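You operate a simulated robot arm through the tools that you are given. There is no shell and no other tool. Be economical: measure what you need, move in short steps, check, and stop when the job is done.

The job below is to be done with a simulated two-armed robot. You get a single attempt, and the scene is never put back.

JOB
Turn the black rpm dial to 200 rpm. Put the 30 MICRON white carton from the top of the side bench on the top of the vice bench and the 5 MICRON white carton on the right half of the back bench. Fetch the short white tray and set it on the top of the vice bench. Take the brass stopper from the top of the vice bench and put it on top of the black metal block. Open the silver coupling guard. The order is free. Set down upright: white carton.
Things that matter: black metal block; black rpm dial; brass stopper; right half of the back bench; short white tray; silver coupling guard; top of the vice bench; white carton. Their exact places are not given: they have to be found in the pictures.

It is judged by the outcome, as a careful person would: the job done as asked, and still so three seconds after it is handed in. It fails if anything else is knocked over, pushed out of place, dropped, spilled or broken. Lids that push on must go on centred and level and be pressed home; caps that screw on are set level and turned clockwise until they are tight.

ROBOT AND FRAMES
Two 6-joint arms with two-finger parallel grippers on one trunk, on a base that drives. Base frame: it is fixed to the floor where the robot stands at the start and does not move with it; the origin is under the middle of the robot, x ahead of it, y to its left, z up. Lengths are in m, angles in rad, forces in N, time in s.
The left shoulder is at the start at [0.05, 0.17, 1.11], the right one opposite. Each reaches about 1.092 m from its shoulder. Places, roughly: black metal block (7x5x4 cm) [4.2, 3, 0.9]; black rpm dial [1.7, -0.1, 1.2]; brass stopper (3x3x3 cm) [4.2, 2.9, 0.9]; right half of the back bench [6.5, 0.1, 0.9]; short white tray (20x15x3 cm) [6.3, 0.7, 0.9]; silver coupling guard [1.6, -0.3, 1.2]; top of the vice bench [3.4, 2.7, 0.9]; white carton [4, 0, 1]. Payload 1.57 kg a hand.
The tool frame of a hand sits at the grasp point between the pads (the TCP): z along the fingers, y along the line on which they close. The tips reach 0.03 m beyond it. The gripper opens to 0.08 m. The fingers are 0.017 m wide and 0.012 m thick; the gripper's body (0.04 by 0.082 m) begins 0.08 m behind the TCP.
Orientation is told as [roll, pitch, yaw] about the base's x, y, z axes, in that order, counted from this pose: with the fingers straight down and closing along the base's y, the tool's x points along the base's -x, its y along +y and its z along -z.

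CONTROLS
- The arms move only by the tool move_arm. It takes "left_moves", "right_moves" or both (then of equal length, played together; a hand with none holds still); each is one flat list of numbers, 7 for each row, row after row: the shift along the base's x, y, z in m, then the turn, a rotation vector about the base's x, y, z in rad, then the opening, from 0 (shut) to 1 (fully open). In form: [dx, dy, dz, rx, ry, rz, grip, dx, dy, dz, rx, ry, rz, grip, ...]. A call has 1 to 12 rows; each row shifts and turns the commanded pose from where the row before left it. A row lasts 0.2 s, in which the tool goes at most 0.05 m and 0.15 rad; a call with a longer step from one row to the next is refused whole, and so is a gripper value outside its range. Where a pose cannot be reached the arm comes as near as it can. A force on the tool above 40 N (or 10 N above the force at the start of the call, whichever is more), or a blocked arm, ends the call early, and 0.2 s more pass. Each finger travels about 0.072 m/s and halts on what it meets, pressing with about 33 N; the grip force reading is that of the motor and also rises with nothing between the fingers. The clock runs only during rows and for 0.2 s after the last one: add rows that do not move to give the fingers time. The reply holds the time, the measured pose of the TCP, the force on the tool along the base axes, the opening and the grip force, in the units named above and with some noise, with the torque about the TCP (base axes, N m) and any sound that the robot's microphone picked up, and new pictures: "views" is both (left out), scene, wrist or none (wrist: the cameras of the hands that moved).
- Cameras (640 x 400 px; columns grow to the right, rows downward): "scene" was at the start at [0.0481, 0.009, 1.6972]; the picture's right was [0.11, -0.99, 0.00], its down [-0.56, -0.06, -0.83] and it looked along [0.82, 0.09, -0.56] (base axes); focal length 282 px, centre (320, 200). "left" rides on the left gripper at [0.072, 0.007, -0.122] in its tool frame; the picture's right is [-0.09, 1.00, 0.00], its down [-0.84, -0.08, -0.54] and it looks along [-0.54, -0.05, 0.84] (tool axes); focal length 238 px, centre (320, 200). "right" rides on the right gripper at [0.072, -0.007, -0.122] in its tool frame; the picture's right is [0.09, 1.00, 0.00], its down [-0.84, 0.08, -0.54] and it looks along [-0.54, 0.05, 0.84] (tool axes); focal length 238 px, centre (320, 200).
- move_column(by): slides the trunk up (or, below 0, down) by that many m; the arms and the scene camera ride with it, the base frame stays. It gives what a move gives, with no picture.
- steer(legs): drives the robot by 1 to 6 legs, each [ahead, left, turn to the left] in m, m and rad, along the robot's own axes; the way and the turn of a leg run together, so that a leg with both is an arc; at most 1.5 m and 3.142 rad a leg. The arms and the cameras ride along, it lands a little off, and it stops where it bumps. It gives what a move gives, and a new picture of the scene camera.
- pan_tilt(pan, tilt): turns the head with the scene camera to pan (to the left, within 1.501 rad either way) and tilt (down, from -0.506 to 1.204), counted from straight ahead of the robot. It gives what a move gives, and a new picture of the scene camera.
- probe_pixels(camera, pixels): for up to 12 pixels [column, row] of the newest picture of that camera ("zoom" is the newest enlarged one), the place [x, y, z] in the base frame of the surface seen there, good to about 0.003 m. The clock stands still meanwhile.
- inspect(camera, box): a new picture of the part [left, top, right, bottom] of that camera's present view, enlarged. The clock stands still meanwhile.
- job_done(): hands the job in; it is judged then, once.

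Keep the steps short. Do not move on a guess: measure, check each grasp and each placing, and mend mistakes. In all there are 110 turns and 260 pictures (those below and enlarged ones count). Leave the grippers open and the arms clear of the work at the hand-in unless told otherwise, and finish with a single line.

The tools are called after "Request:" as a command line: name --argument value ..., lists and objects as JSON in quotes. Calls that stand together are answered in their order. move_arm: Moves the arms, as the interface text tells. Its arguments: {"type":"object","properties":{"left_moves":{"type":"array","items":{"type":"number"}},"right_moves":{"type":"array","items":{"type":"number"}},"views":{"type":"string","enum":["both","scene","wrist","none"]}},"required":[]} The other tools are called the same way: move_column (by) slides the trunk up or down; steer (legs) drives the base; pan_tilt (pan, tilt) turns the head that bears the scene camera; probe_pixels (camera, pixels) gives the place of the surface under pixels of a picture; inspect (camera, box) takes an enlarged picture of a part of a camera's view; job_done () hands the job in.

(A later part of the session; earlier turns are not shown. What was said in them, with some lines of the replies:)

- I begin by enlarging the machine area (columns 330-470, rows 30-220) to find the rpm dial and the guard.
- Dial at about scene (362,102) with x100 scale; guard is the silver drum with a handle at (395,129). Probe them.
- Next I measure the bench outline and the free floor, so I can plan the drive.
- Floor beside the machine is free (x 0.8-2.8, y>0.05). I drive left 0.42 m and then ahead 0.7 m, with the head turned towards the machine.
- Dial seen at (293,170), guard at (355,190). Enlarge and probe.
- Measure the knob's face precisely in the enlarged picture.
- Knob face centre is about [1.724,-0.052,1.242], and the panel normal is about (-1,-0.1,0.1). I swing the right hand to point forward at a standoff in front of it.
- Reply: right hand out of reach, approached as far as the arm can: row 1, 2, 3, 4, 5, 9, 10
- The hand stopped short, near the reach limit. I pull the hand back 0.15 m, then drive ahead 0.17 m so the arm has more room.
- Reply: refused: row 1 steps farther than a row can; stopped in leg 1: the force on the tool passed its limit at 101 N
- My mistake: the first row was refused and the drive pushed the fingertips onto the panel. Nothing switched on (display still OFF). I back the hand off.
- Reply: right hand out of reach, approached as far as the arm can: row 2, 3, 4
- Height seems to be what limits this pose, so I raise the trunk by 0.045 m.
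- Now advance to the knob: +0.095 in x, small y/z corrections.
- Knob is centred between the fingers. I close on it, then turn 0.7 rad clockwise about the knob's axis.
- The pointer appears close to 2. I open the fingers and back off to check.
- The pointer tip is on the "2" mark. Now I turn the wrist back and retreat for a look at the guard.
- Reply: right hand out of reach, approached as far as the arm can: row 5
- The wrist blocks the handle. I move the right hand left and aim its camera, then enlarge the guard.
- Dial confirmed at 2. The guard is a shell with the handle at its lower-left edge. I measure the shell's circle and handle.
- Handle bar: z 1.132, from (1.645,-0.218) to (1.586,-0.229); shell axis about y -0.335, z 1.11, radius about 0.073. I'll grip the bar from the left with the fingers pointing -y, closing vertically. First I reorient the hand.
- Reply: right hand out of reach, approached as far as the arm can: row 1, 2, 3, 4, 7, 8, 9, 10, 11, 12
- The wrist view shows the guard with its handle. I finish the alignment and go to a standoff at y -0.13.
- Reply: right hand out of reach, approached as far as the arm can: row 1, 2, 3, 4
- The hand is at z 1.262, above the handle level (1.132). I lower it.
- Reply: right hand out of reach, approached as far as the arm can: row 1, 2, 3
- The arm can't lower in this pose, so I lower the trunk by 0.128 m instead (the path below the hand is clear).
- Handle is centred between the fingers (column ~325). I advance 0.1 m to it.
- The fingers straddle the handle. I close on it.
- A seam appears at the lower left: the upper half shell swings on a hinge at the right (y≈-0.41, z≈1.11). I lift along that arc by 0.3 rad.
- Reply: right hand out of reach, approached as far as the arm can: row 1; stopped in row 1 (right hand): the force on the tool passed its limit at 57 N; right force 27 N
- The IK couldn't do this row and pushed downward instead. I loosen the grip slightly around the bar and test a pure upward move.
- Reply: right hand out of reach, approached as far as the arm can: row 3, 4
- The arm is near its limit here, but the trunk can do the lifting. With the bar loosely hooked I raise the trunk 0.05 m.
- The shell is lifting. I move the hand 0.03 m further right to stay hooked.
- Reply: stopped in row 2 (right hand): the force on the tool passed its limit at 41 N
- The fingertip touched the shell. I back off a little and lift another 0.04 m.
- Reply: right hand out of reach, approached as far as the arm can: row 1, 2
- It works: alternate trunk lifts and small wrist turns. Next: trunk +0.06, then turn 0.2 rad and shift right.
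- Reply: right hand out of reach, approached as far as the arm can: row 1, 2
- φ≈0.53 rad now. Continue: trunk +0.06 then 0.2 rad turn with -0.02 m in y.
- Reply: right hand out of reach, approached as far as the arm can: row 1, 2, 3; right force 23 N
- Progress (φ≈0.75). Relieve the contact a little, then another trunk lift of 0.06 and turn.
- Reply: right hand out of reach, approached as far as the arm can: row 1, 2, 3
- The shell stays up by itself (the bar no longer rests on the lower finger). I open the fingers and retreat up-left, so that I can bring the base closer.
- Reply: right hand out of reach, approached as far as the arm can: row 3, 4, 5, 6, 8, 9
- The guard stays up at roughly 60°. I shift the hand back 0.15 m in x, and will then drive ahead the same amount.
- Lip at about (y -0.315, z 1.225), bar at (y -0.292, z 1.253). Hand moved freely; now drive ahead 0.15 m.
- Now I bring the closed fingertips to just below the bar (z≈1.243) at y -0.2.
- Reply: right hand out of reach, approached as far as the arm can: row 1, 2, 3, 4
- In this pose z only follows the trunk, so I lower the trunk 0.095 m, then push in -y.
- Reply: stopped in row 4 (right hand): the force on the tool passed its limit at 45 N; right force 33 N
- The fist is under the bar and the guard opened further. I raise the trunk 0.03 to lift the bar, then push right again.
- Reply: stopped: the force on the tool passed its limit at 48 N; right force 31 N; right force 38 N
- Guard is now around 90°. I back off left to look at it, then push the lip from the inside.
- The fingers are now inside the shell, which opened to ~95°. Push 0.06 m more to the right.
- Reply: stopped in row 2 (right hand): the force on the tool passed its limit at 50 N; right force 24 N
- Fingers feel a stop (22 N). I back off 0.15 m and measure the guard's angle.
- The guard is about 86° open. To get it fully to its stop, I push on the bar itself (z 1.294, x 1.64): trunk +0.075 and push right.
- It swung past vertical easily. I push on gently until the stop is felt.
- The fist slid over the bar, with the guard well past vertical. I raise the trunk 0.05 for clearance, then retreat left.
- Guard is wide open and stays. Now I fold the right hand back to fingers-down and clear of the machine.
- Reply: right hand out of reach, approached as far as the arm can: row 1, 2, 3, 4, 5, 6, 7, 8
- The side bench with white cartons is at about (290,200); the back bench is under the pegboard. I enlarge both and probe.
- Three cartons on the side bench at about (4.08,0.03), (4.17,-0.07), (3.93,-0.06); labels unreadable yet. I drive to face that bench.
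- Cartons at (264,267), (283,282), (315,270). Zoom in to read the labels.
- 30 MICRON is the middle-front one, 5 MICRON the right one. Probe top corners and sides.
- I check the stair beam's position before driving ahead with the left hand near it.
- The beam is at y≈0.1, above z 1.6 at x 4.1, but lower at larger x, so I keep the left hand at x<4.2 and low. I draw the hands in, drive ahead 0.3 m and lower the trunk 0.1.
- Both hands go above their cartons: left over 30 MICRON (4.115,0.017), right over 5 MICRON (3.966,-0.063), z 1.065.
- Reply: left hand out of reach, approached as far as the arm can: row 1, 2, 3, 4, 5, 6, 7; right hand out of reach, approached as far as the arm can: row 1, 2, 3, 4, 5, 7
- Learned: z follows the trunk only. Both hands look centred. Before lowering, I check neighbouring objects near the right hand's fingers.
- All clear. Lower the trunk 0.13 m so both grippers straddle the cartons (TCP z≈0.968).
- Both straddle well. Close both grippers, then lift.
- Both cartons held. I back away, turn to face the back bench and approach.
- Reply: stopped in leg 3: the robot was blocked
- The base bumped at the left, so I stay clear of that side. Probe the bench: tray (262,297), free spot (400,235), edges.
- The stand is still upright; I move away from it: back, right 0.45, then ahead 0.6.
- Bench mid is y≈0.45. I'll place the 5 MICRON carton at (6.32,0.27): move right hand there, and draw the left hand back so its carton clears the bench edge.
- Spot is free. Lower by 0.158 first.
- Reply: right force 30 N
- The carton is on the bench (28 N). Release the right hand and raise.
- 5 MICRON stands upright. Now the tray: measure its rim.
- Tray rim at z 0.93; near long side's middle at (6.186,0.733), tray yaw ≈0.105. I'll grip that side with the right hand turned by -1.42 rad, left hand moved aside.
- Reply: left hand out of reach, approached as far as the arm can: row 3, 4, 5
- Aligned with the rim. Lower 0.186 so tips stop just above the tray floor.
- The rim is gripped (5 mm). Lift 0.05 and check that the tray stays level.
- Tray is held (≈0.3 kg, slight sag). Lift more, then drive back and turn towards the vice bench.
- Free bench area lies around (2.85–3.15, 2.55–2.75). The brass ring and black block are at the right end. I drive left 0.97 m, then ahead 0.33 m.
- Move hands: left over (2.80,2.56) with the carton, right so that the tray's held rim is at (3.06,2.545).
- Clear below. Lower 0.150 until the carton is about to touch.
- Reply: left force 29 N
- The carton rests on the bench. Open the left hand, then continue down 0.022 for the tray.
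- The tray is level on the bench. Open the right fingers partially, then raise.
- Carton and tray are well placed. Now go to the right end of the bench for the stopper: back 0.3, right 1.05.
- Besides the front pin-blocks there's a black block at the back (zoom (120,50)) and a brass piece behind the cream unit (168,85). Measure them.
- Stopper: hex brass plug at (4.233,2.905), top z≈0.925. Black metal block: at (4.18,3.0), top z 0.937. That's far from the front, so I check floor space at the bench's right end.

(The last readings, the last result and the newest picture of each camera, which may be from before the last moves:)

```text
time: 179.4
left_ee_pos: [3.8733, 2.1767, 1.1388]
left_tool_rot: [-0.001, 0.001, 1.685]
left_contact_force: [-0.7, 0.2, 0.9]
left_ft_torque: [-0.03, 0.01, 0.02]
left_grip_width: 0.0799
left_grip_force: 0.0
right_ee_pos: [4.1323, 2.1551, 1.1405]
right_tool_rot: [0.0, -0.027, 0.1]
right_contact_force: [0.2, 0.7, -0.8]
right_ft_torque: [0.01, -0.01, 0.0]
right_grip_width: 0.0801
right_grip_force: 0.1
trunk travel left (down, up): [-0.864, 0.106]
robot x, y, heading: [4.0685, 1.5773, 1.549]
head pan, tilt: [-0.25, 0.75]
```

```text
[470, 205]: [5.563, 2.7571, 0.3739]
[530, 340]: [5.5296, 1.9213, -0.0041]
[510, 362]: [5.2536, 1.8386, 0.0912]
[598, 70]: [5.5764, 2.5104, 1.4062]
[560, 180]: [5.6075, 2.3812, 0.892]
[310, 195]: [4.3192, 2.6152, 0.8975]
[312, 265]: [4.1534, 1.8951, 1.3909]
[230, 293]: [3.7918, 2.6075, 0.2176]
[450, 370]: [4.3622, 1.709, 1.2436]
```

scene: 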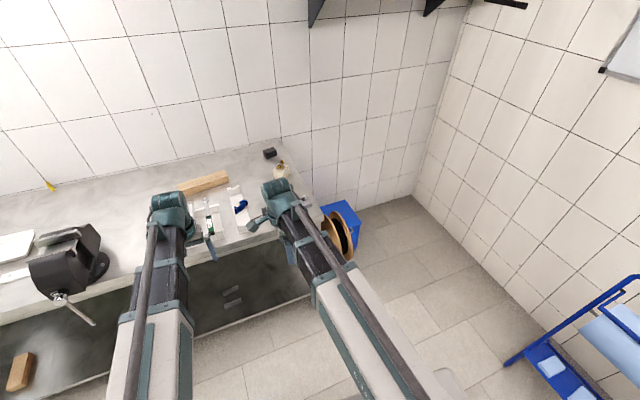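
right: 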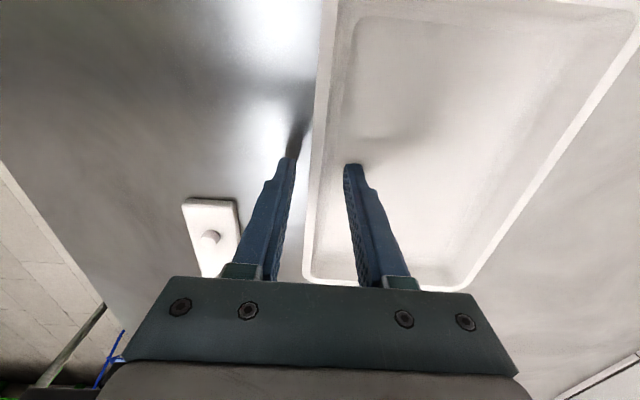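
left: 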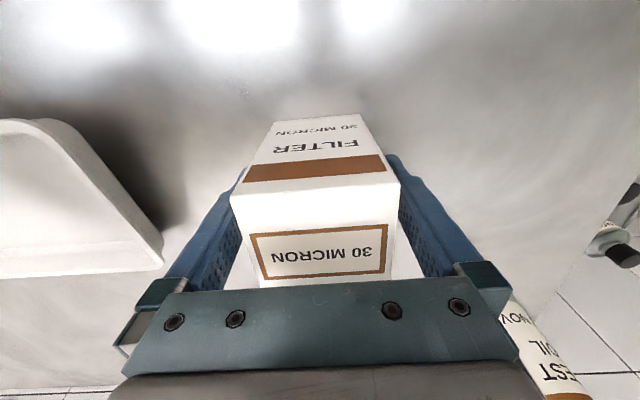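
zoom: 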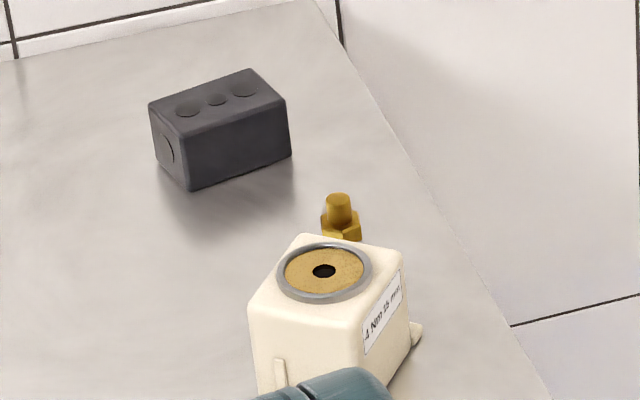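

Free floor is x 4.85–5.55 right of the bench (reel at (4.45,2.43), crate at x 4.5–4.8, y>2.8). I'll stand at about (4.93,2.33) facing diagonally (heading 2.45), reaching over the bench's end.

Request:
steer --legs '[[0, -0.53, 0], [0, 0, 0.9]]'

Request:
pan_tilt --pan -0.8 --tilt 0.85

```text
time: 184.9
left_ee_pos: [4.0049, 1.7736, 1.1393]
left_tool_rot: [-0.002, 0.0, 2.606]
left_contact_force: [0.4, 0.0, -0.6]
left_ft_torque: [-0.03, 0.03, 0.02]
left_grip_width: 0.0802
left_grip_force: 0.1
right_ee_pos: [4.1789, 1.9656, 1.1389]
right_tool_rot: [0.0, -0.025, 1.021]
right_contact_force: [-0.7, -1.6, 0.1]
right_ft_torque: [0.03, 0.0, -0.02]
right_grip_width: 0.0802
right_grip_force: 0.0
trunk travel left (down, up): [-0.864, 0.106]
robot x, y, heading: [4.6008, 1.565, 2.468]
head pan, tilt: [-0.25, 0.75]
```

scene: 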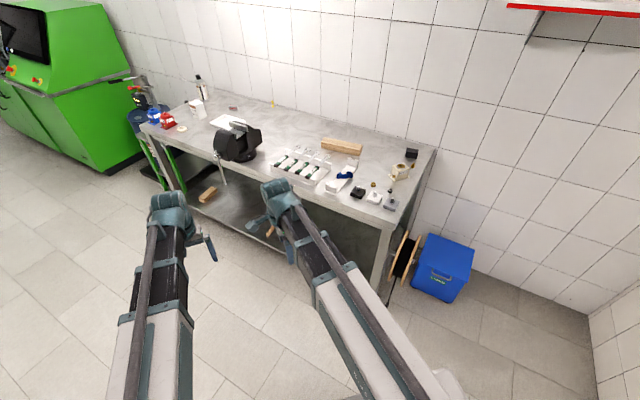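

```text
time: 185.9
left_ee_pos: [4.0062, 1.7728, 1.1389]
left_tool_rot: [0.0, 0.001, 2.605]
left_contact_force: [-0.2, -0.4, 0.1]
left_ft_torque: [-0.02, 0.0, -0.01]
left_grip_width: 0.0797
left_grip_force: 0.1
right_ee_pos: [4.1795, 1.9671, 1.1397]
right_tool_rot: [0.001, -0.026, 1.022]
right_contact_force: [-0.2, -0.8, 0.1]
right_ft_torque: [0.04, 0.0, 0.01]
right_grip_width: 0.0801
right_grip_force: 0.1
trunk travel left (down, up): [-0.864, 0.106]
robot x, y, heading: [4.599, 1.5644, 2.47]
head pan, tilt: [-0.799, 0.85]
```

scene: 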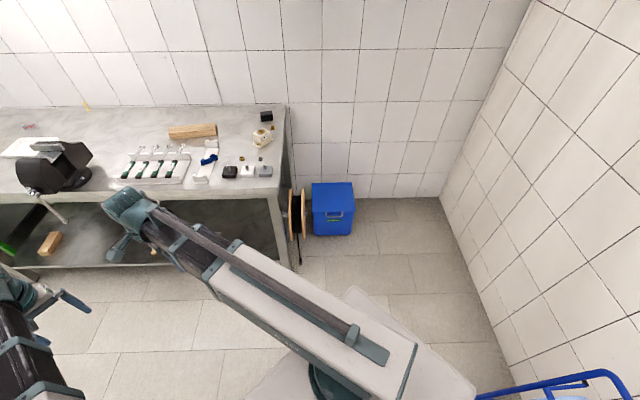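

The base plate corner is visible at (352,290). Probe it to learn the footprint, plus reel and crate.

Request:
probe_pixels --camera "scene" --pixels '[[352, 289], [300, 340], [420, 345], [260, 385], [296, 238], [304, 236], [314, 235], [355, 232], [353, 185], [302, 195], [440, 197], [500, 385]]'

```text
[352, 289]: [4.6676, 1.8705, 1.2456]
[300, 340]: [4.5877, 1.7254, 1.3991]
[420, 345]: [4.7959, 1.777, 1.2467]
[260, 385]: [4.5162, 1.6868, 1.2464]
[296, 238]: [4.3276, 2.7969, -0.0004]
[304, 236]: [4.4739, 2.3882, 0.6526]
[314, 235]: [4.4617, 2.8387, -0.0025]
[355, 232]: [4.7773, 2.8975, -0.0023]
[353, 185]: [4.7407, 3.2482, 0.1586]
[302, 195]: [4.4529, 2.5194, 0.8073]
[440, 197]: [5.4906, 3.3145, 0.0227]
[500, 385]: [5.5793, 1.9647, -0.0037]
```

Crab-drive to about (4.90,2.38), keeping the heading.

Request:
steer --legs '[[0.273, -0.824, 0]]'

Request:
pan_tilt --pan -0.1 --tilt 0.8

```text
time: 190.5
left_ee_pos: [4.319, 2.5928, 1.1402]
left_tool_rot: [0.001, 0.003, 2.592]
left_contact_force: [-0.5, 0.1, 0.6]
left_ft_torque: [-0.03, 0.03, 0.0]
left_grip_width: 0.0799
left_grip_force: 0.1
right_ee_pos: [4.4941, 2.7851, 1.1387]
right_tool_rot: [0.0, -0.026, 1.011]
right_contact_force: [-0.9, 0.1, -0.5]
right_ft_torque: [0.01, 0.01, 0.0]
right_grip_width: 0.0801
right_grip_force: 0.0
trunk travel left (down, up): [-0.864, 0.106]
robot x, y, heading: [4.9159, 2.377, 2.458]
head pan, tilt: [-0.799, 0.85]
```

scene: 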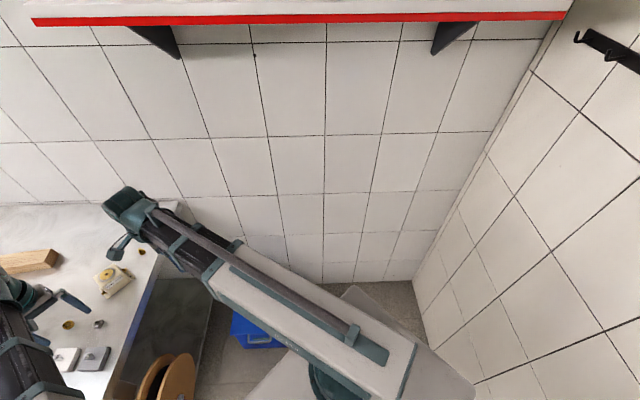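

```text
time: 191.5
left_ee_pos: [4.3194, 2.5945, 1.1399]
left_tool_rot: [-0.001, 0.0, 2.591]
left_contact_force: [0.1, 0.2, -1.0]
left_ft_torque: [0.03, 0.0, -0.01]
left_grip_width: 0.0799
left_grip_force: 0.1
right_ee_pos: [4.4938, 2.7835, 1.1381]
right_tool_rot: [0.0, -0.026, 1.012]
right_contact_force: [-0.7, -0.3, -0.1]
right_ft_torque: [0.02, -0.01, -0.02]
right_grip_width: 0.0798
right_grip_force: 0.1
trunk travel left (down, up): [-0.864, 0.106]
robot x, y, heading: [4.9104, 2.3796, 2.458]
head pan, tilt: [-0.099, 0.799]
```

scene: 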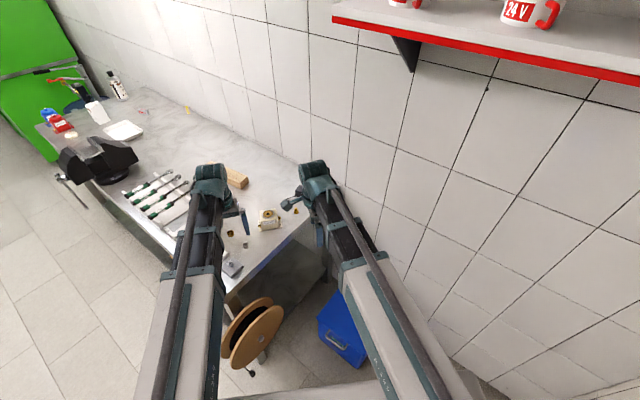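

Right hand reaches best. I turn it to yaw ~2.46 and move above the stopper (4.233,2.905).

Request:
move_arm --right_moves '[-0.0261, 0.0121, 0, 0, 0, 0.145, 1, -0.0261, 0.0121, 0, 0, 0, 0.145, 1, -0.0261, 0.0121, 0, 0, 0, 0.145, 1, -0.0261, 0.0121, 0, 0, 0, 0.145, 1, -0.0261, 0.0121, 0, 0, 0, 0.145, 1, -0.0261, 0.0121, 0, 0, 0, 0.145, 1, -0.0261, 0.0121, 0, 0, 0, 0.145, 1, -0.0261, 0.0121, 0, 0, 0, 0.145, 1, -0.0261, 0.0121, 0, 0, 0, 0.145, 1, -0.0261, 0.0121, 0, 0, 0, 0.145, 1, 0, 0, 0, 0, 0, 0, 1]' --views "both"

Request:
inspect --camera "right" --box '[220, 100, 420, 225]'

```text
time: 193.9
left_ee_pos: [4.3199, 2.594, 1.1395]
left_tool_rot: [0.0, 0.002, 2.592]
left_contact_force: [0.6, 0.5, 0.5]
left_ft_torque: [0.01, -0.01, 0.01]
left_grip_width: 0.0802
left_grip_force: 0.1
right_ee_pos: [4.2351, 2.9042, 1.1387]
right_tool_rot: [0.001, -0.025, 2.464]
right_contact_force: [0.3, 0.1, 0.6]
right_ft_torque: [-0.02, 0.01, 0.02]
right_grip_width: 0.0802
right_grip_force: 0.0
trunk travel left (down, up): [-0.864, 0.106]
robot x, y, heading: [4.9108, 2.3794, 2.462]
head pan, tilt: [-0.099, 0.799]
```

scene: 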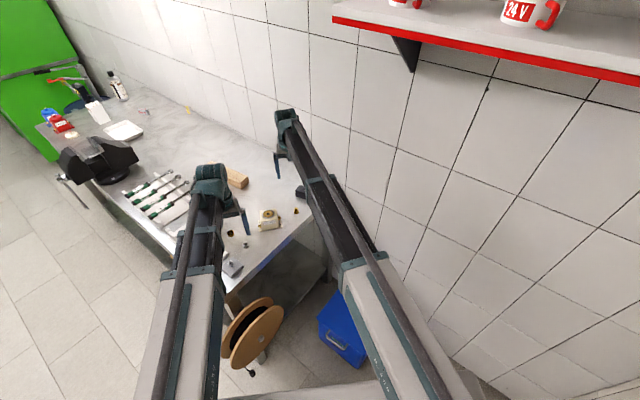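
right: 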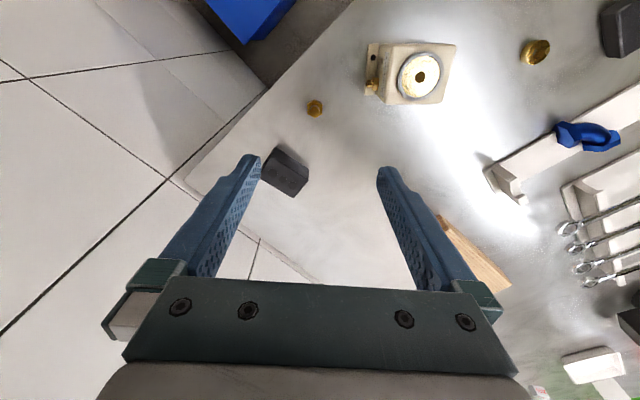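

```text
3.20 times, centred on (320, 162) of right
```

zoom: 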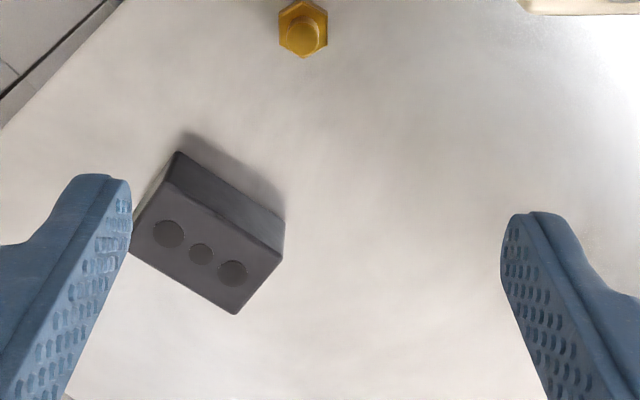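

Request:
probe_pixels --camera "zoom" --pixels '[[305, 30], [292, 12], [320, 40], [280, 35], [328, 30], [200, 253], [178, 155], [283, 230], [235, 312], [135, 250], [232, 200]]'

Request:
inspect --camera "scene" --box '[256, 175, 320, 215]'

```text
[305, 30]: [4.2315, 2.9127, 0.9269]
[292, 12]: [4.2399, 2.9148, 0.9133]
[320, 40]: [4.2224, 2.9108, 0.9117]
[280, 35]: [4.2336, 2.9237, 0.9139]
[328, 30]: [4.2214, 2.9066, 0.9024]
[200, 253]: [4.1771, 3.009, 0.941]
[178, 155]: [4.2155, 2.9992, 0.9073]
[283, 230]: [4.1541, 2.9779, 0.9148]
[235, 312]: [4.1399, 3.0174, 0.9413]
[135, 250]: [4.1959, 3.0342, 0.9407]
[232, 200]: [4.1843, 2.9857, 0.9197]
```

```text
10.00 times, centred on (288, 195) of scene
```

zoom: 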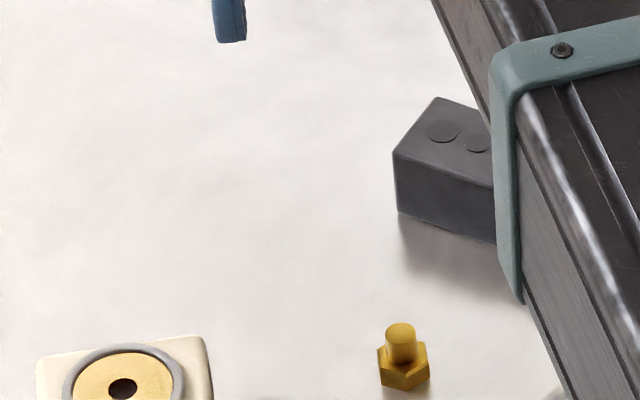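

Stopper at (4.2315,2.911); block's top centre (4.177,3.008), z 0.941. First draw the left hand back off the bench (its height follows the trunk), and centre the right hand.

Request:
move_arm --left_moves '[0.035, -0.03, 0, 0, 0, 0, 1, 0.035, -0.03, 0, 0, 0, 0, 1, 0.035, -0.03, 0, 0, 0, 0, 1, 0.035, -0.03, 0, 0, 0, 0, 1, 0.035, -0.03, 0, 0, 0, 0, 1, 0.035, -0.03, 0, 0, 0, 0, 1]' --right_moves '[-0.0036, 0.0068, 0, 0, 0, 0, 1, 0, 0, 0, 0, 0, 0, 1, 0, 0, 0, 0, 0, 0, 1, 0, 0, 0, 0, 0, 0, 1, 0, 0, 0, 0, 0, 0, 1, 0, 0, 0, 0, 0, 0, 1]' --views "none"

Request:
move_column --by -0.15

Request:
move_arm --right_moves '[0, 0, 0, 0, 0, 0, 1]' --views "both"

Request:
probe_pixels --camera "right" --pixels '[[320, 160], [320, 150], [320, 140], [320, 170], [310, 160], [330, 160]]'

```text
time: 195.3
left_ee_pos: [4.4214, 2.4945, 1.1392]
left_tool_rot: [-0.002, 0.002, 2.592]
left_contact_force: [0.1, 0.3, -0.3]
left_ft_torque: [0.04, 0.01, 0.02]
left_grip_width: 0.0799
left_grip_force: 0.1
left hand out of reach, approached as far as the arm can: row 4, 5, 6
right_ee_pos: [4.2301, 2.9114, 1.1383]
right_tool_rot: [0.002, -0.027, 2.461]
right_contact_force: [-0.4, 0.6, 0.8]
right_ft_torque: [0.01, 0.0, 0.02]
right_grip_width: 0.0797
right_grip_force: 0.2
trunk travel left (down, up): [-0.864, 0.106]
robot x, y, heading: [4.9133, 2.3751, 2.455]
head pan, tilt: [-0.099, 0.799]
```

```text
time: 197.1
left_ee_pos: [4.4226, 2.495, 0.9889]
left_tool_rot: [0.0, 0.001, 2.593]
left_contact_force: [0.5, -0.2, 0.2]
left_ft_torque: [0.01, 0.01, 0.01]
left_grip_width: 0.08
left_grip_force: 0.0
right_ee_pos: [4.23, 2.9125, 0.9883]
right_tool_rot: [-0.001, -0.026, 2.461]
right_contact_force: [0.5, 0.1, 0.0]
right_ft_torque: [-0.01, -0.01, 0.03]
right_grip_width: 0.0801
right_grip_force: 0.1
trunk travel left (down, up): [-0.714, 0.256]
robot x, y, heading: [4.9124, 2.3767, 2.459]
head pan, tilt: [-0.099, 0.799]
```

```text
time: 197.5
left_ee_pos: [4.4208, 2.4953, 0.989]
left_tool_rot: [0.0, 0.001, 2.592]
left_contact_force: [0.0, -0.5, 0.9]
left_ft_torque: [0.0, 0.02, -0.01]
left_grip_width: 0.0803
left_grip_force: 0.0
right_ee_pos: [4.2311, 2.9114, 0.9895]
right_tool_rot: [0.0, -0.027, 2.46]
right_contact_force: [0.6, 0.1, 0.1]
right_ft_torque: [0.0, -0.01, 0.02]
right_grip_width: 0.0804
right_grip_force: 0.1
trunk travel left (down, up): [-0.714, 0.256]
robot x, y, heading: [4.9118, 2.3771, 2.458]
head pan, tilt: [-0.099, 0.799]
```

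scene: 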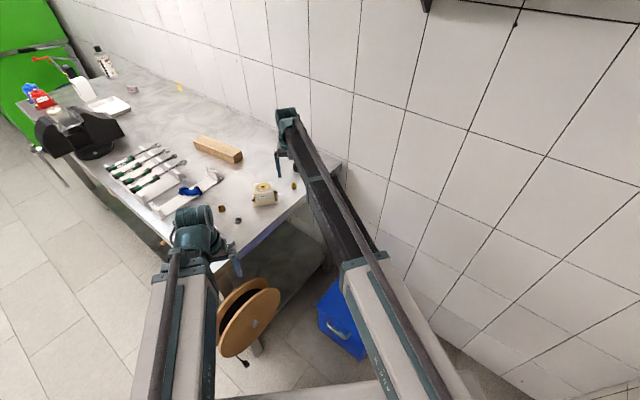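
right: 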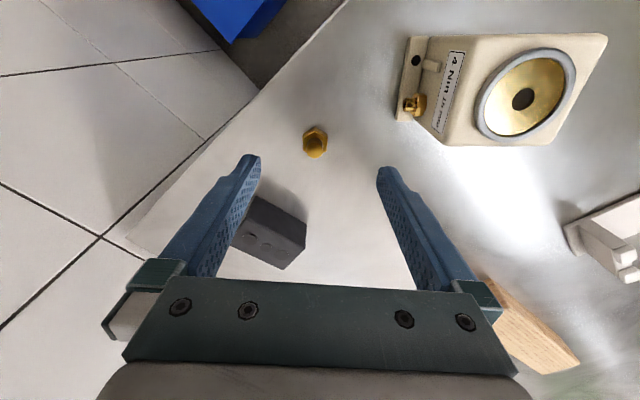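

```text
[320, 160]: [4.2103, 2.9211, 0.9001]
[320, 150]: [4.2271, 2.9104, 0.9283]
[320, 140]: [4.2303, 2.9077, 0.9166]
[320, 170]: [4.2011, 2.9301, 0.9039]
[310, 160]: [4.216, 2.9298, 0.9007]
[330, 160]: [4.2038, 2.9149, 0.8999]
```

Stopper lies between the fingers. Lower the last 0.056 m.

Request:
move_column --by -0.056

Request:
move_arm --right_moves '[0, 0, 0, 0, 0, 0, 0.5, 0, 0, 0, 0, 0, 0, 0.15, 0, 0, 0, 0, 0, 0, 0.15, 0, 0, 0, 0, 0, 0, 0.15]' --views "wrist"

```text
time: 198.5
left_ee_pos: [4.4198, 2.4944, 0.9335]
left_tool_rot: [-0.001, 0.003, 2.592]
left_contact_force: [-0.5, -0.3, 1.1]
left_ft_torque: [-0.02, 0.01, 0.0]
left_grip_width: 0.0802
left_grip_force: 0.1
right_ee_pos: [4.2303, 2.9119, 0.9339]
right_tool_rot: [0.001, -0.027, 2.46]
right_contact_force: [-0.1, 0.2, -0.8]
right_ft_torque: [0.02, -0.02, -0.01]
right_grip_width: 0.08
right_grip_force: 0.1
trunk travel left (down, up): [-0.658, 0.312]
robot x, y, heading: [4.912, 2.3785, 2.458]
head pan, tilt: [-0.099, 0.799]
```

```text
time: 199.5
left_ee_pos: [4.4205, 2.4952, 0.9327]
left_tool_rot: [0.0, 0.002, 2.592]
left_contact_force: [0.1, 0.5, -0.2]
left_ft_torque: [-0.03, 0.02, -0.01]
left_grip_width: 0.0798
left_grip_force: 0.1
right_ee_pos: [4.2306, 2.9111, 0.9333]
right_tool_rot: [0.001, -0.026, 2.462]
right_contact_force: [0.5, -1.1, -0.3]
right_ft_torque: [-0.03, -0.01, -0.03]
right_grip_width: 0.023
right_grip_force: 33.0
trunk travel left (down, up): [-0.658, 0.312]
robot x, y, heading: [4.9135, 2.376, 2.461]
head pan, tilt: [-0.099, 0.799]
```

right: 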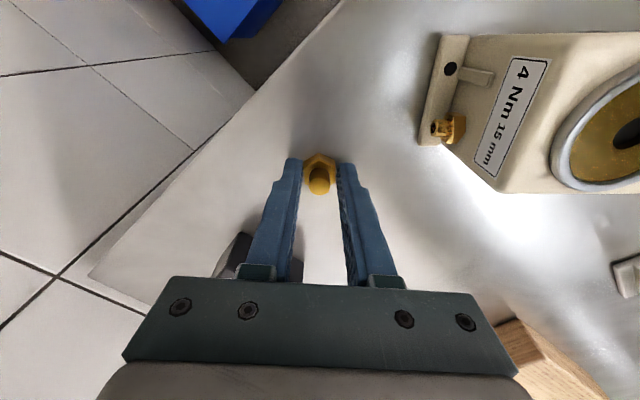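

Gripped (23 mm). Lift 0.09 and move over the block's centre.

Request:
move_column --by 0.09

Request:
move_arm --right_moves '[-0.018, 0.0325, 0, 0, 0, 0, 0.15, -0.018, 0.0325, 0, 0, 0, 0, 0.15, -0.018, 0.0325, 0, 0, 0, 0, 0.15, 0, 0, 0, 0, 0, 0, 0.15]' --views "both"

Request:
inspect --camera "right" --box '[240, 120, 400, 220]'

```text
time: 200.7
left_ee_pos: [4.4212, 2.4955, 1.0227]
left_tool_rot: [0.0, 0.0, 2.591]
left_contact_force: [-0.3, -0.8, -0.7]
left_ft_torque: [0.0, 0.0, -0.03]
left_grip_width: 0.0797
left_grip_force: 0.0
right_ee_pos: [4.2302, 2.912, 1.0228]
right_tool_rot: [0.001, -0.026, 2.46]
right_contact_force: [0.4, 0.5, -0.9]
right_ft_torque: [0.02, 0.01, 0.03]
right_grip_width: 0.023
right_grip_force: 32.5
trunk travel left (down, up): [-0.748, 0.222]
robot x, y, heading: [4.9132, 2.376, 2.457]
head pan, tilt: [-0.099, 0.799]
```

```text
time: 201.7
left_ee_pos: [4.4206, 2.4949, 1.023]
left_tool_rot: [0.001, 0.002, 2.593]
left_contact_force: [0.9, 0.0, 0.6]
left_ft_torque: [0.01, 0.02, 0.0]
left_grip_width: 0.0799
left_grip_force: 0.1
right_ee_pos: [4.222, 2.9827, 1.0229]
right_tool_rot: [0.0, -0.028, 2.461]
right_contact_force: [-0.3, 0.5, -1.2]
right_ft_torque: [0.01, 0.0, 0.0]
right_grip_width: 0.0229
right_grip_force: 33.1
right hand out of reach, approached as far as the arm can: row 2, 3
trunk travel left (down, up): [-0.748, 0.222]
robot x, y, heading: [4.9151, 2.3783, 2.46]
head pan, tilt: [-0.099, 0.799]
```

scene: 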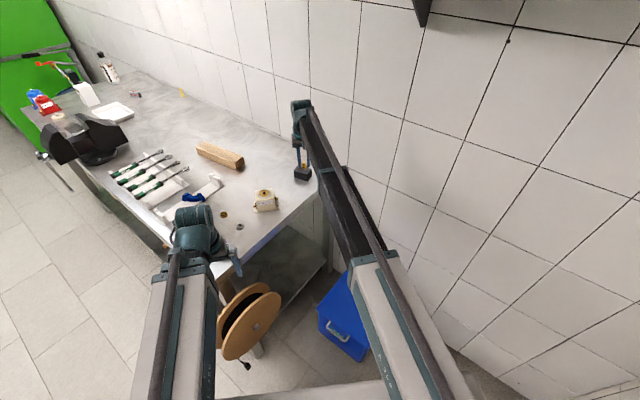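
right: 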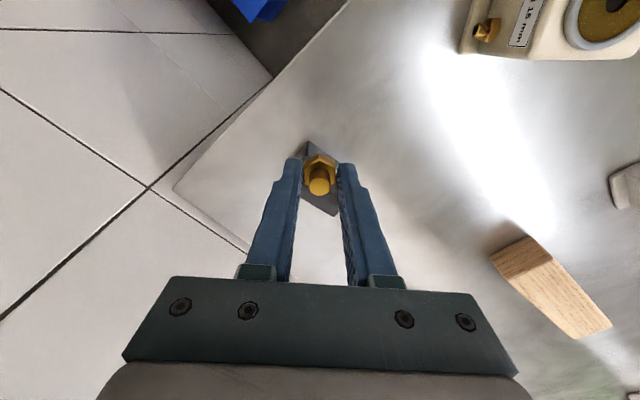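

```text
4.00 times, centred on (320, 170) of right
```

zoom: 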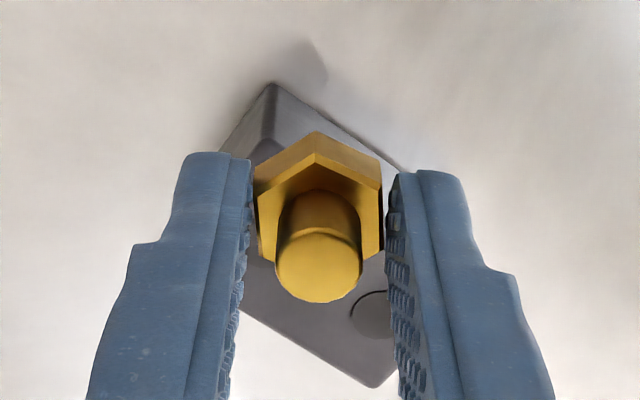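

Reach limit hit at (4.222,2.983); target (4.177,3.009). I drive 0.08 m ahead and then correct with the arm.

Request:
steer --legs '[[0.08, 0, 0]]'

Request:
move_arm --right_moves '[0, 0, 0, 0, 0, 0, 0.15]' --views "wrist"

Request:
inspect --camera "right" --box '[240, 120, 400, 220]'

```text
time: 202.8
left_ee_pos: [4.3567, 2.5459, 1.0222]
left_tool_rot: [0.0, 0.002, 2.591]
left_contact_force: [-0.1, 0.9, -0.8]
left_ft_torque: [-0.02, -0.02, 0.02]
left_grip_width: 0.0799
left_grip_force: 0.0
right_ee_pos: [4.1586, 3.0344, 1.0224]
right_tool_rot: [0.0, -0.027, 2.461]
right_contact_force: [0.0, 1.1, -1.0]
right_ft_torque: [-0.02, -0.03, 0.0]
right_grip_width: 0.0228
right_grip_force: 32.8
trunk travel left (down, up): [-0.748, 0.222]
robot x, y, heading: [4.8469, 2.4271, 2.462]
head pan, tilt: [-0.099, 0.799]
```

scene: 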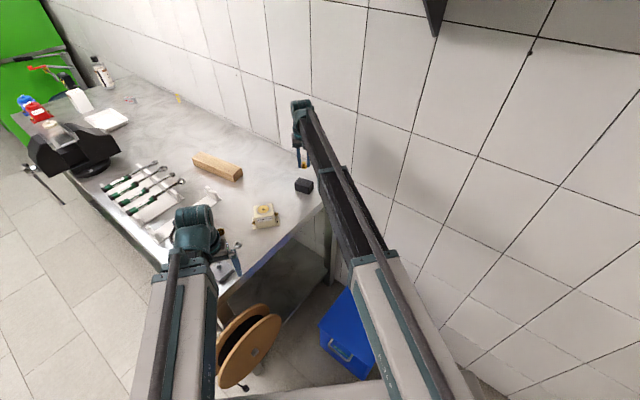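

```text
time: 203.2
left_ee_pos: [4.3581, 2.545, 1.0231]
left_tool_rot: [-0.002, 0.002, 2.594]
left_contact_force: [-0.8, 0.9, -0.2]
left_ft_torque: [-0.03, 0.0, 0.03]
left_grip_width: 0.0801
left_grip_force: 0.1
right_ee_pos: [4.1592, 3.034, 1.0228]
right_tool_rot: [0.001, -0.028, 2.461]
right_contact_force: [-0.5, 0.1, -0.3]
right_ft_torque: [0.0, -0.01, -0.02]
right_grip_width: 0.0227
right_grip_force: 32.8
trunk travel left (down, up): [-0.748, 0.222]
robot x, y, heading: [4.8533, 2.4277, 2.455]
head pan, tilt: [-0.099, 0.799]
```

right: 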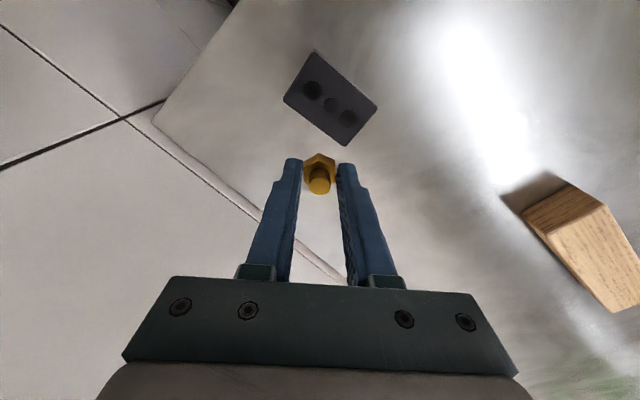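

```text
4.00 times, centred on (320, 170) of right
```

zoom: 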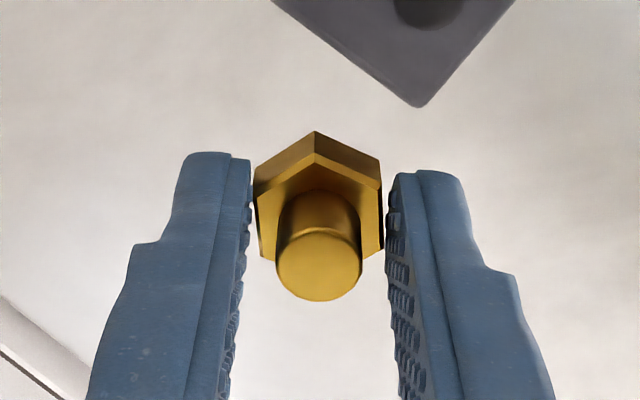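

Now past the block a bit; measure the block's top from this view.

Request:
probe_pixels --camera "right" --pixels '[[331, 104], [313, 60], [290, 98], [345, 140], [371, 102], [312, 90], [349, 116], [318, 184]]'

```text
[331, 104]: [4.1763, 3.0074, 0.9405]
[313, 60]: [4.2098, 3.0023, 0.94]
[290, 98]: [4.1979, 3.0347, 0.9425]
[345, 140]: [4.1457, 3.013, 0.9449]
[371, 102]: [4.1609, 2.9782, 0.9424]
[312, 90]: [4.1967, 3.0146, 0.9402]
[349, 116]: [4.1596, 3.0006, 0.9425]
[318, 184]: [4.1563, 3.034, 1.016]
```

Block centre (4.178,3.007). Shift (+0.019,-0.027), then lower.

Request:
move_arm --right_moves '[0.0095, -0.0135, 0, 0, 0, 0, 0.15, 0.0095, -0.0135, 0, 0, 0, 0, 0.15, 0, 0, 0, 0, 0, 0, 0.15]' --views "wrist"

Request:
move_column --by -0.043

Request:
inspect --camera "right" --box '[240, 120, 400, 220]'

Request:
inspect --camera "scene" --box '[272, 150, 352, 200]'

```text
time: 204.0
left_ee_pos: [4.3581, 2.5454, 1.0247]
left_tool_rot: [0.0, 0.001, 2.594]
left_contact_force: [0.7, 0.6, 0.5]
left_ft_torque: [0.0, -0.03, 0.0]
left_grip_width: 0.08
left_grip_force: 0.0
right_ee_pos: [4.1778, 3.0067, 1.0231]
right_tool_rot: [0.0, -0.029, 2.461]
right_contact_force: [-0.1, -1.1, -0.2]
right_ft_torque: [-0.02, 0.0, 0.03]
right_grip_width: 0.023
right_grip_force: 32.5
trunk travel left (down, up): [-0.748, 0.222]
robot x, y, heading: [4.8506, 2.428, 2.45]
head pan, tilt: [-0.099, 0.799]
```

right: 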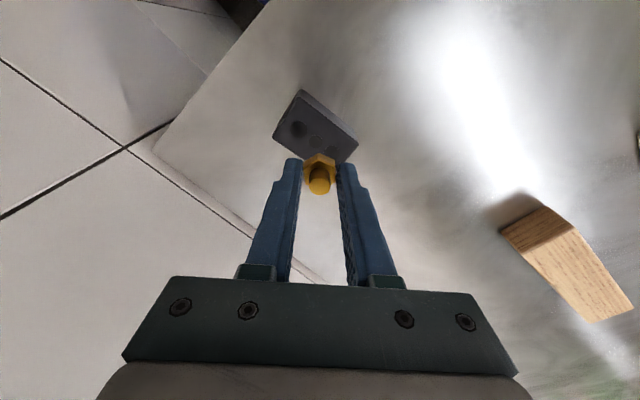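

```text
time: 204.8
left_ee_pos: [4.3582, 2.5456, 0.9799]
left_tool_rot: [0.0, 0.002, 2.592]
left_contact_force: [0.2, -0.4, -0.9]
left_ft_torque: [0.0, -0.02, 0.03]
left_grip_width: 0.0803
left_grip_force: 0.1
right_ee_pos: [4.1787, 3.0061, 0.9808]
right_tool_rot: [-0.001, -0.027, 2.459]
right_contact_force: [0.4, 1.0, -0.4]
right_ft_torque: [0.02, 0.01, -0.01]
right_grip_width: 0.0229
right_grip_force: 32.8
trunk travel left (down, up): [-0.705, 0.265]
robot x, y, heading: [4.8497, 2.4304, 2.456]
head pan, tilt: [-0.099, 0.799]
```

```text
4.00 times, centred on (320, 170) of right
```

zoom: 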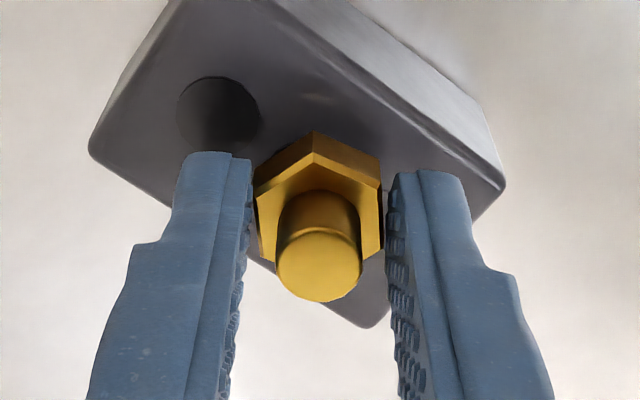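

```text
8.00 times, centred on (312, 175) of scene
```

zoom: 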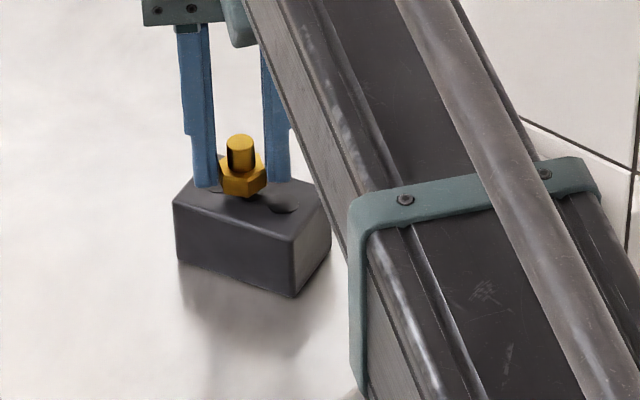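

Just above the block's middle. Lower in small steps until contact.

Request:
move_column --by -0.003

Request:
move_column --by -0.002

```text
time: 205.3
left_ee_pos: [4.358, 2.5458, 0.978]
left_tool_rot: [0.001, 0.002, 2.594]
left_contact_force: [-0.4, -0.2, -0.2]
left_ft_torque: [0.01, 0.03, 0.0]
left_grip_width: 0.0798
left_grip_force: 0.1
right_ee_pos: [4.1776, 3.0059, 0.9778]
right_tool_rot: [0.0, -0.027, 2.46]
right_contact_force: [-0.4, 0.4, -0.4]
right_ft_torque: [-0.03, -0.02, -0.03]
right_grip_width: 0.0228
right_grip_force: 33.2
trunk travel left (down, up): [-0.702, 0.268]
robot x, y, heading: [4.8488, 2.4251, 2.458]
head pan, tilt: [-0.099, 0.799]
```

```text
time: 205.9
left_ee_pos: [4.3582, 2.5458, 0.9749]
left_tool_rot: [0.0, 0.002, 2.595]
left_contact_force: [-0.3, 0.6, 0.2]
left_ft_torque: [0.01, -0.01, -0.01]
left_grip_width: 0.0799
left_grip_force: 0.0
right_ee_pos: [4.1771, 3.0068, 0.9758]
right_tool_rot: [0.001, -0.027, 2.461]
right_contact_force: [0.8, 0.8, -0.8]
right_ft_torque: [-0.01, 0.05, 0.01]
right_grip_width: 0.0225
right_grip_force: 32.7
trunk travel left (down, up): [-0.7, 0.27]
robot x, y, heading: [4.8506, 2.4284, 2.456]
head pan, tilt: [-0.099, 0.799]
```

Request:
move_column --by -0.0015

Request:
move_column --by -0.0015

```text
time: 206.4
left_ee_pos: [4.3594, 2.545, 0.9739]
left_tool_rot: [0.0, 0.001, 2.593]
left_contact_force: [0.2, 0.1, -0.2]
left_ft_torque: [0.01, 0.02, -0.01]
left_grip_width: 0.08
left_grip_force: 0.1
right_ee_pos: [4.1784, 3.0069, 0.9736]
right_tool_rot: [0.001, -0.028, 2.46]
right_contact_force: [0.9, -0.1, -0.2]
right_ft_torque: [-0.01, -0.02, 0.01]
right_grip_width: 0.0227
right_grip_force: 33.6
trunk travel left (down, up): [-0.699, 0.271]
robot x, y, heading: [4.8526, 2.4275, 2.456]
head pan, tilt: [-0.099, 0.799]
```

```text
time: 206.9
left_ee_pos: [4.3579, 2.5459, 0.9728]
left_tool_rot: [0.0, 0.0, 2.594]
left_contact_force: [0.5, 0.9, 0.3]
left_ft_torque: [0.02, -0.02, 0.0]
left_grip_width: 0.08
left_grip_force: 0.1
right_ee_pos: [4.1774, 3.0064, 0.9731]
right_tool_rot: [-0.002, -0.032, 2.46]
right_contact_force: [-1.9, 0.9, 9.6]
right_ft_torque: [0.0, 0.05, -0.03]
right_grip_width: 0.023
right_grip_force: 32.9
trunk travel left (down, up): [-0.697, 0.273]
robot x, y, heading: [4.8481, 2.4306, 2.461]
head pan, tilt: [-0.099, 0.799]
```

Contact (9.6 N). Open the fingers gently, just enough, then raise and look.

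Request:
move_arm --right_moves '[0, 0, 0, 0, 0, 0, 0.45, 0, 0, 0, 0, 0, 0, 0.6, 0, 0, 0, 0, 0, 0, 0.6]' --views "none"

Request:
move_column --by 0.16

Request:
move_arm --right_moves '[0.02, -0.03, 0, 0, 0, 0, 1, 0.03, -0.03, 0, 0, 0, 0, 1, 0.03, -0.03, 0, 0, 0, 0, 1, 0.03, -0.03, 0, 0, 0, 0, 1]' --views "both"

Request:
inspect --camera "scene" --box '[256, 180, 352, 240]'

```text
time: 207.7
left_ee_pos: [4.3579, 2.546, 0.9728]
left_tool_rot: [0.0, 0.001, 2.59]
left_contact_force: [-0.3, -0.4, 0.4]
left_ft_torque: [-0.01, 0.01, -0.01]
left_grip_width: 0.0803
left_grip_force: 0.0
right_ee_pos: [4.1784, 3.0071, 0.9714]
right_tool_rot: [0.0, -0.028, 2.461]
right_contact_force: [0.2, 0.3, 0.3]
right_ft_torque: [0.02, -0.01, 0.01]
right_grip_width: 0.0481
right_grip_force: 0.0
trunk travel left (down, up): [-0.697, 0.273]
robot x, y, heading: [4.8509, 2.428, 2.458]
head pan, tilt: [-0.099, 0.799]
```

```text
time: 209.5
left_ee_pos: [4.3586, 2.5469, 1.1324]
left_tool_rot: [0.001, 0.002, 2.593]
left_contact_force: [-0.6, 0.0, 0.7]
left_ft_torque: [0.01, 0.0, -0.01]
left_grip_width: 0.0803
left_grip_force: 0.1
right_ee_pos: [4.1782, 3.0074, 1.1328]
right_tool_rot: [0.001, -0.028, 2.462]
right_contact_force: [-0.2, 0.0, 0.3]
right_ft_torque: [-0.01, 0.01, 0.0]
right_grip_width: 0.0479
right_grip_force: 0.0
trunk travel left (down, up): [-0.857, 0.113]
robot x, y, heading: [4.8491, 2.4241, 2.451]
head pan, tilt: [-0.099, 0.799]
```

```text
time: 210.5
left_ee_pos: [4.3593, 2.5456, 1.1317]
left_tool_rot: [0.0, 0.0, 2.593]
left_contact_force: [-0.1, -0.4, -0.4]
left_ft_torque: [-0.05, 0.02, 0.01]
left_grip_width: 0.0801
left_grip_force: 0.0
right_ee_pos: [4.2864, 2.885, 1.1336]
right_tool_rot: [0.0, -0.028, 2.461]
right_contact_force: [0.0, -0.2, 0.5]
right_ft_torque: [0.02, 0.03, 0.0]
right_grip_width: 0.0803
right_grip_force: 0.0
trunk travel left (down, up): [-0.857, 0.113]
robot x, y, heading: [4.848, 2.4317, 2.458]
head pan, tilt: [-0.099, 0.799]
```

scene: 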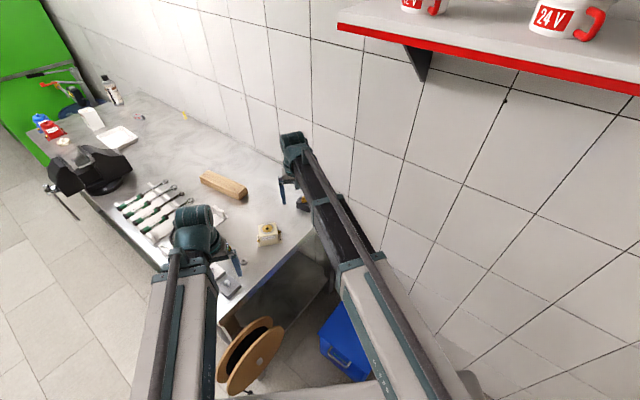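
right: 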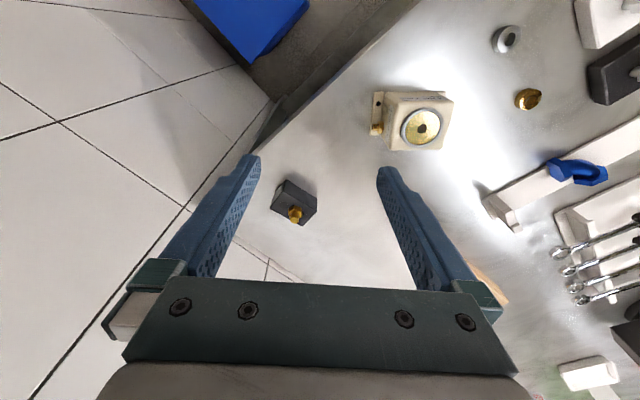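

```text
6.67 times, centred on (304, 210) of scene
```

zoom: 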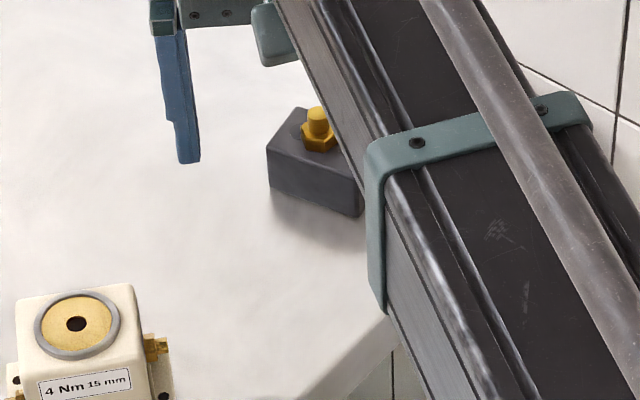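

The brass stopper stands upright on the black block. I back out along the same path so the arms are clear, and take a final look.

Request:
steer --legs '[[-0.08, 0, 0], [-0.273, 0.824, 0]]'

Request:
inspect --camera "scene" --box '[130, 60, 450, 260]'

Request:
pan_tilt --pan 0.9 --tilt 0.3

```text
time: 215.8
left_ee_pos: [4.0963, 1.6807, 1.1317]
left_tool_rot: [-0.001, 0.002, 2.578]
left_contact_force: [0.1, 0.7, 0.0]
left_ft_torque: [0.0, 0.0, 0.0]
left_grip_width: 0.08
left_grip_force: 0.0
right_ee_pos: [4.0297, 2.0217, 1.1316]
right_tool_rot: [0.0, -0.028, 2.449]
right_contact_force: [0.2, 0.2, -0.7]
right_ft_torque: [0.05, -0.05, -0.01]
right_grip_width: 0.0802
right_grip_force: 0.0
trunk travel left (down, up): [-0.857, 0.113]
robot x, y, heading: [4.5863, 1.5537, 2.445]
head pan, tilt: [-0.099, 0.799]
```

scene: 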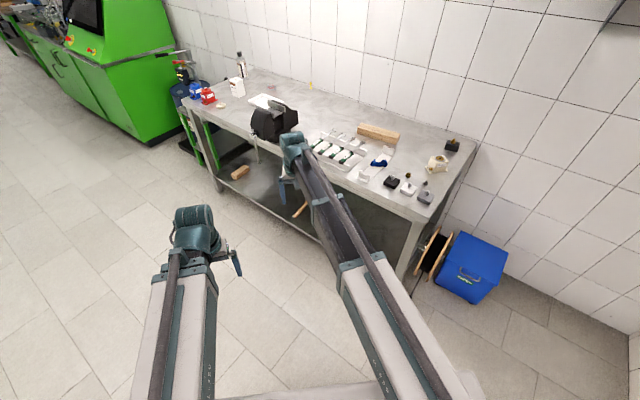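

```text
2.00 times, centred on (290, 160) of scene
```

zoom: 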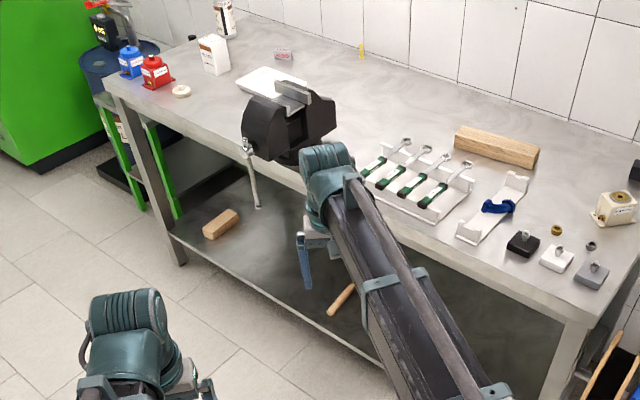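

```text
time: 217.1
left_ee_pos: [4.0961, 1.6805, 1.1323]
left_tool_rot: [0.0, 0.001, 2.581]
left_contact_force: [-0.9, -0.1, 0.0]
left_ft_torque: [-0.03, 0.02, 0.02]
left_grip_width: 0.0801
left_grip_force: 0.1
right_ee_pos: [4.0284, 2.0212, 1.1326]
right_tool_rot: [0.0, -0.026, 2.447]
right_contact_force: [0.2, -0.7, -0.2]
right_ft_torque: [-0.02, 0.0, -0.02]
right_grip_width: 0.0802
right_grip_force: 0.1
trunk travel left (down, up): [-0.857, 0.113]
robot x, y, heading: [4.5858, 1.5559, 2.439]
head pan, tilt: [0.901, 0.3]
```

scene: 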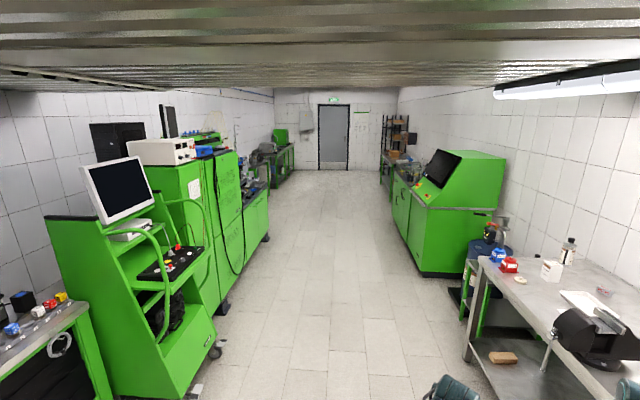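

Everything is in place: carton, tray and stopper all show correctly, and the arms are clear with both grippers open. I hand the job in.

Request:
job_done

```text
The job is handed in.
```

I handed the job in with every task done: the dial reads 200 rpm, the coupling guard is open, both cartons stand upright on their benches, the tray is on the vice bench and the brass stopper is on the black metal block. Early on, a drive pushed the right fingertips onto the machine panel (101 N) without switching anything on. Later the base was blocked near the blue stand, probably by touching it; the stand stayed upright, but I could not rule out a slight shift.
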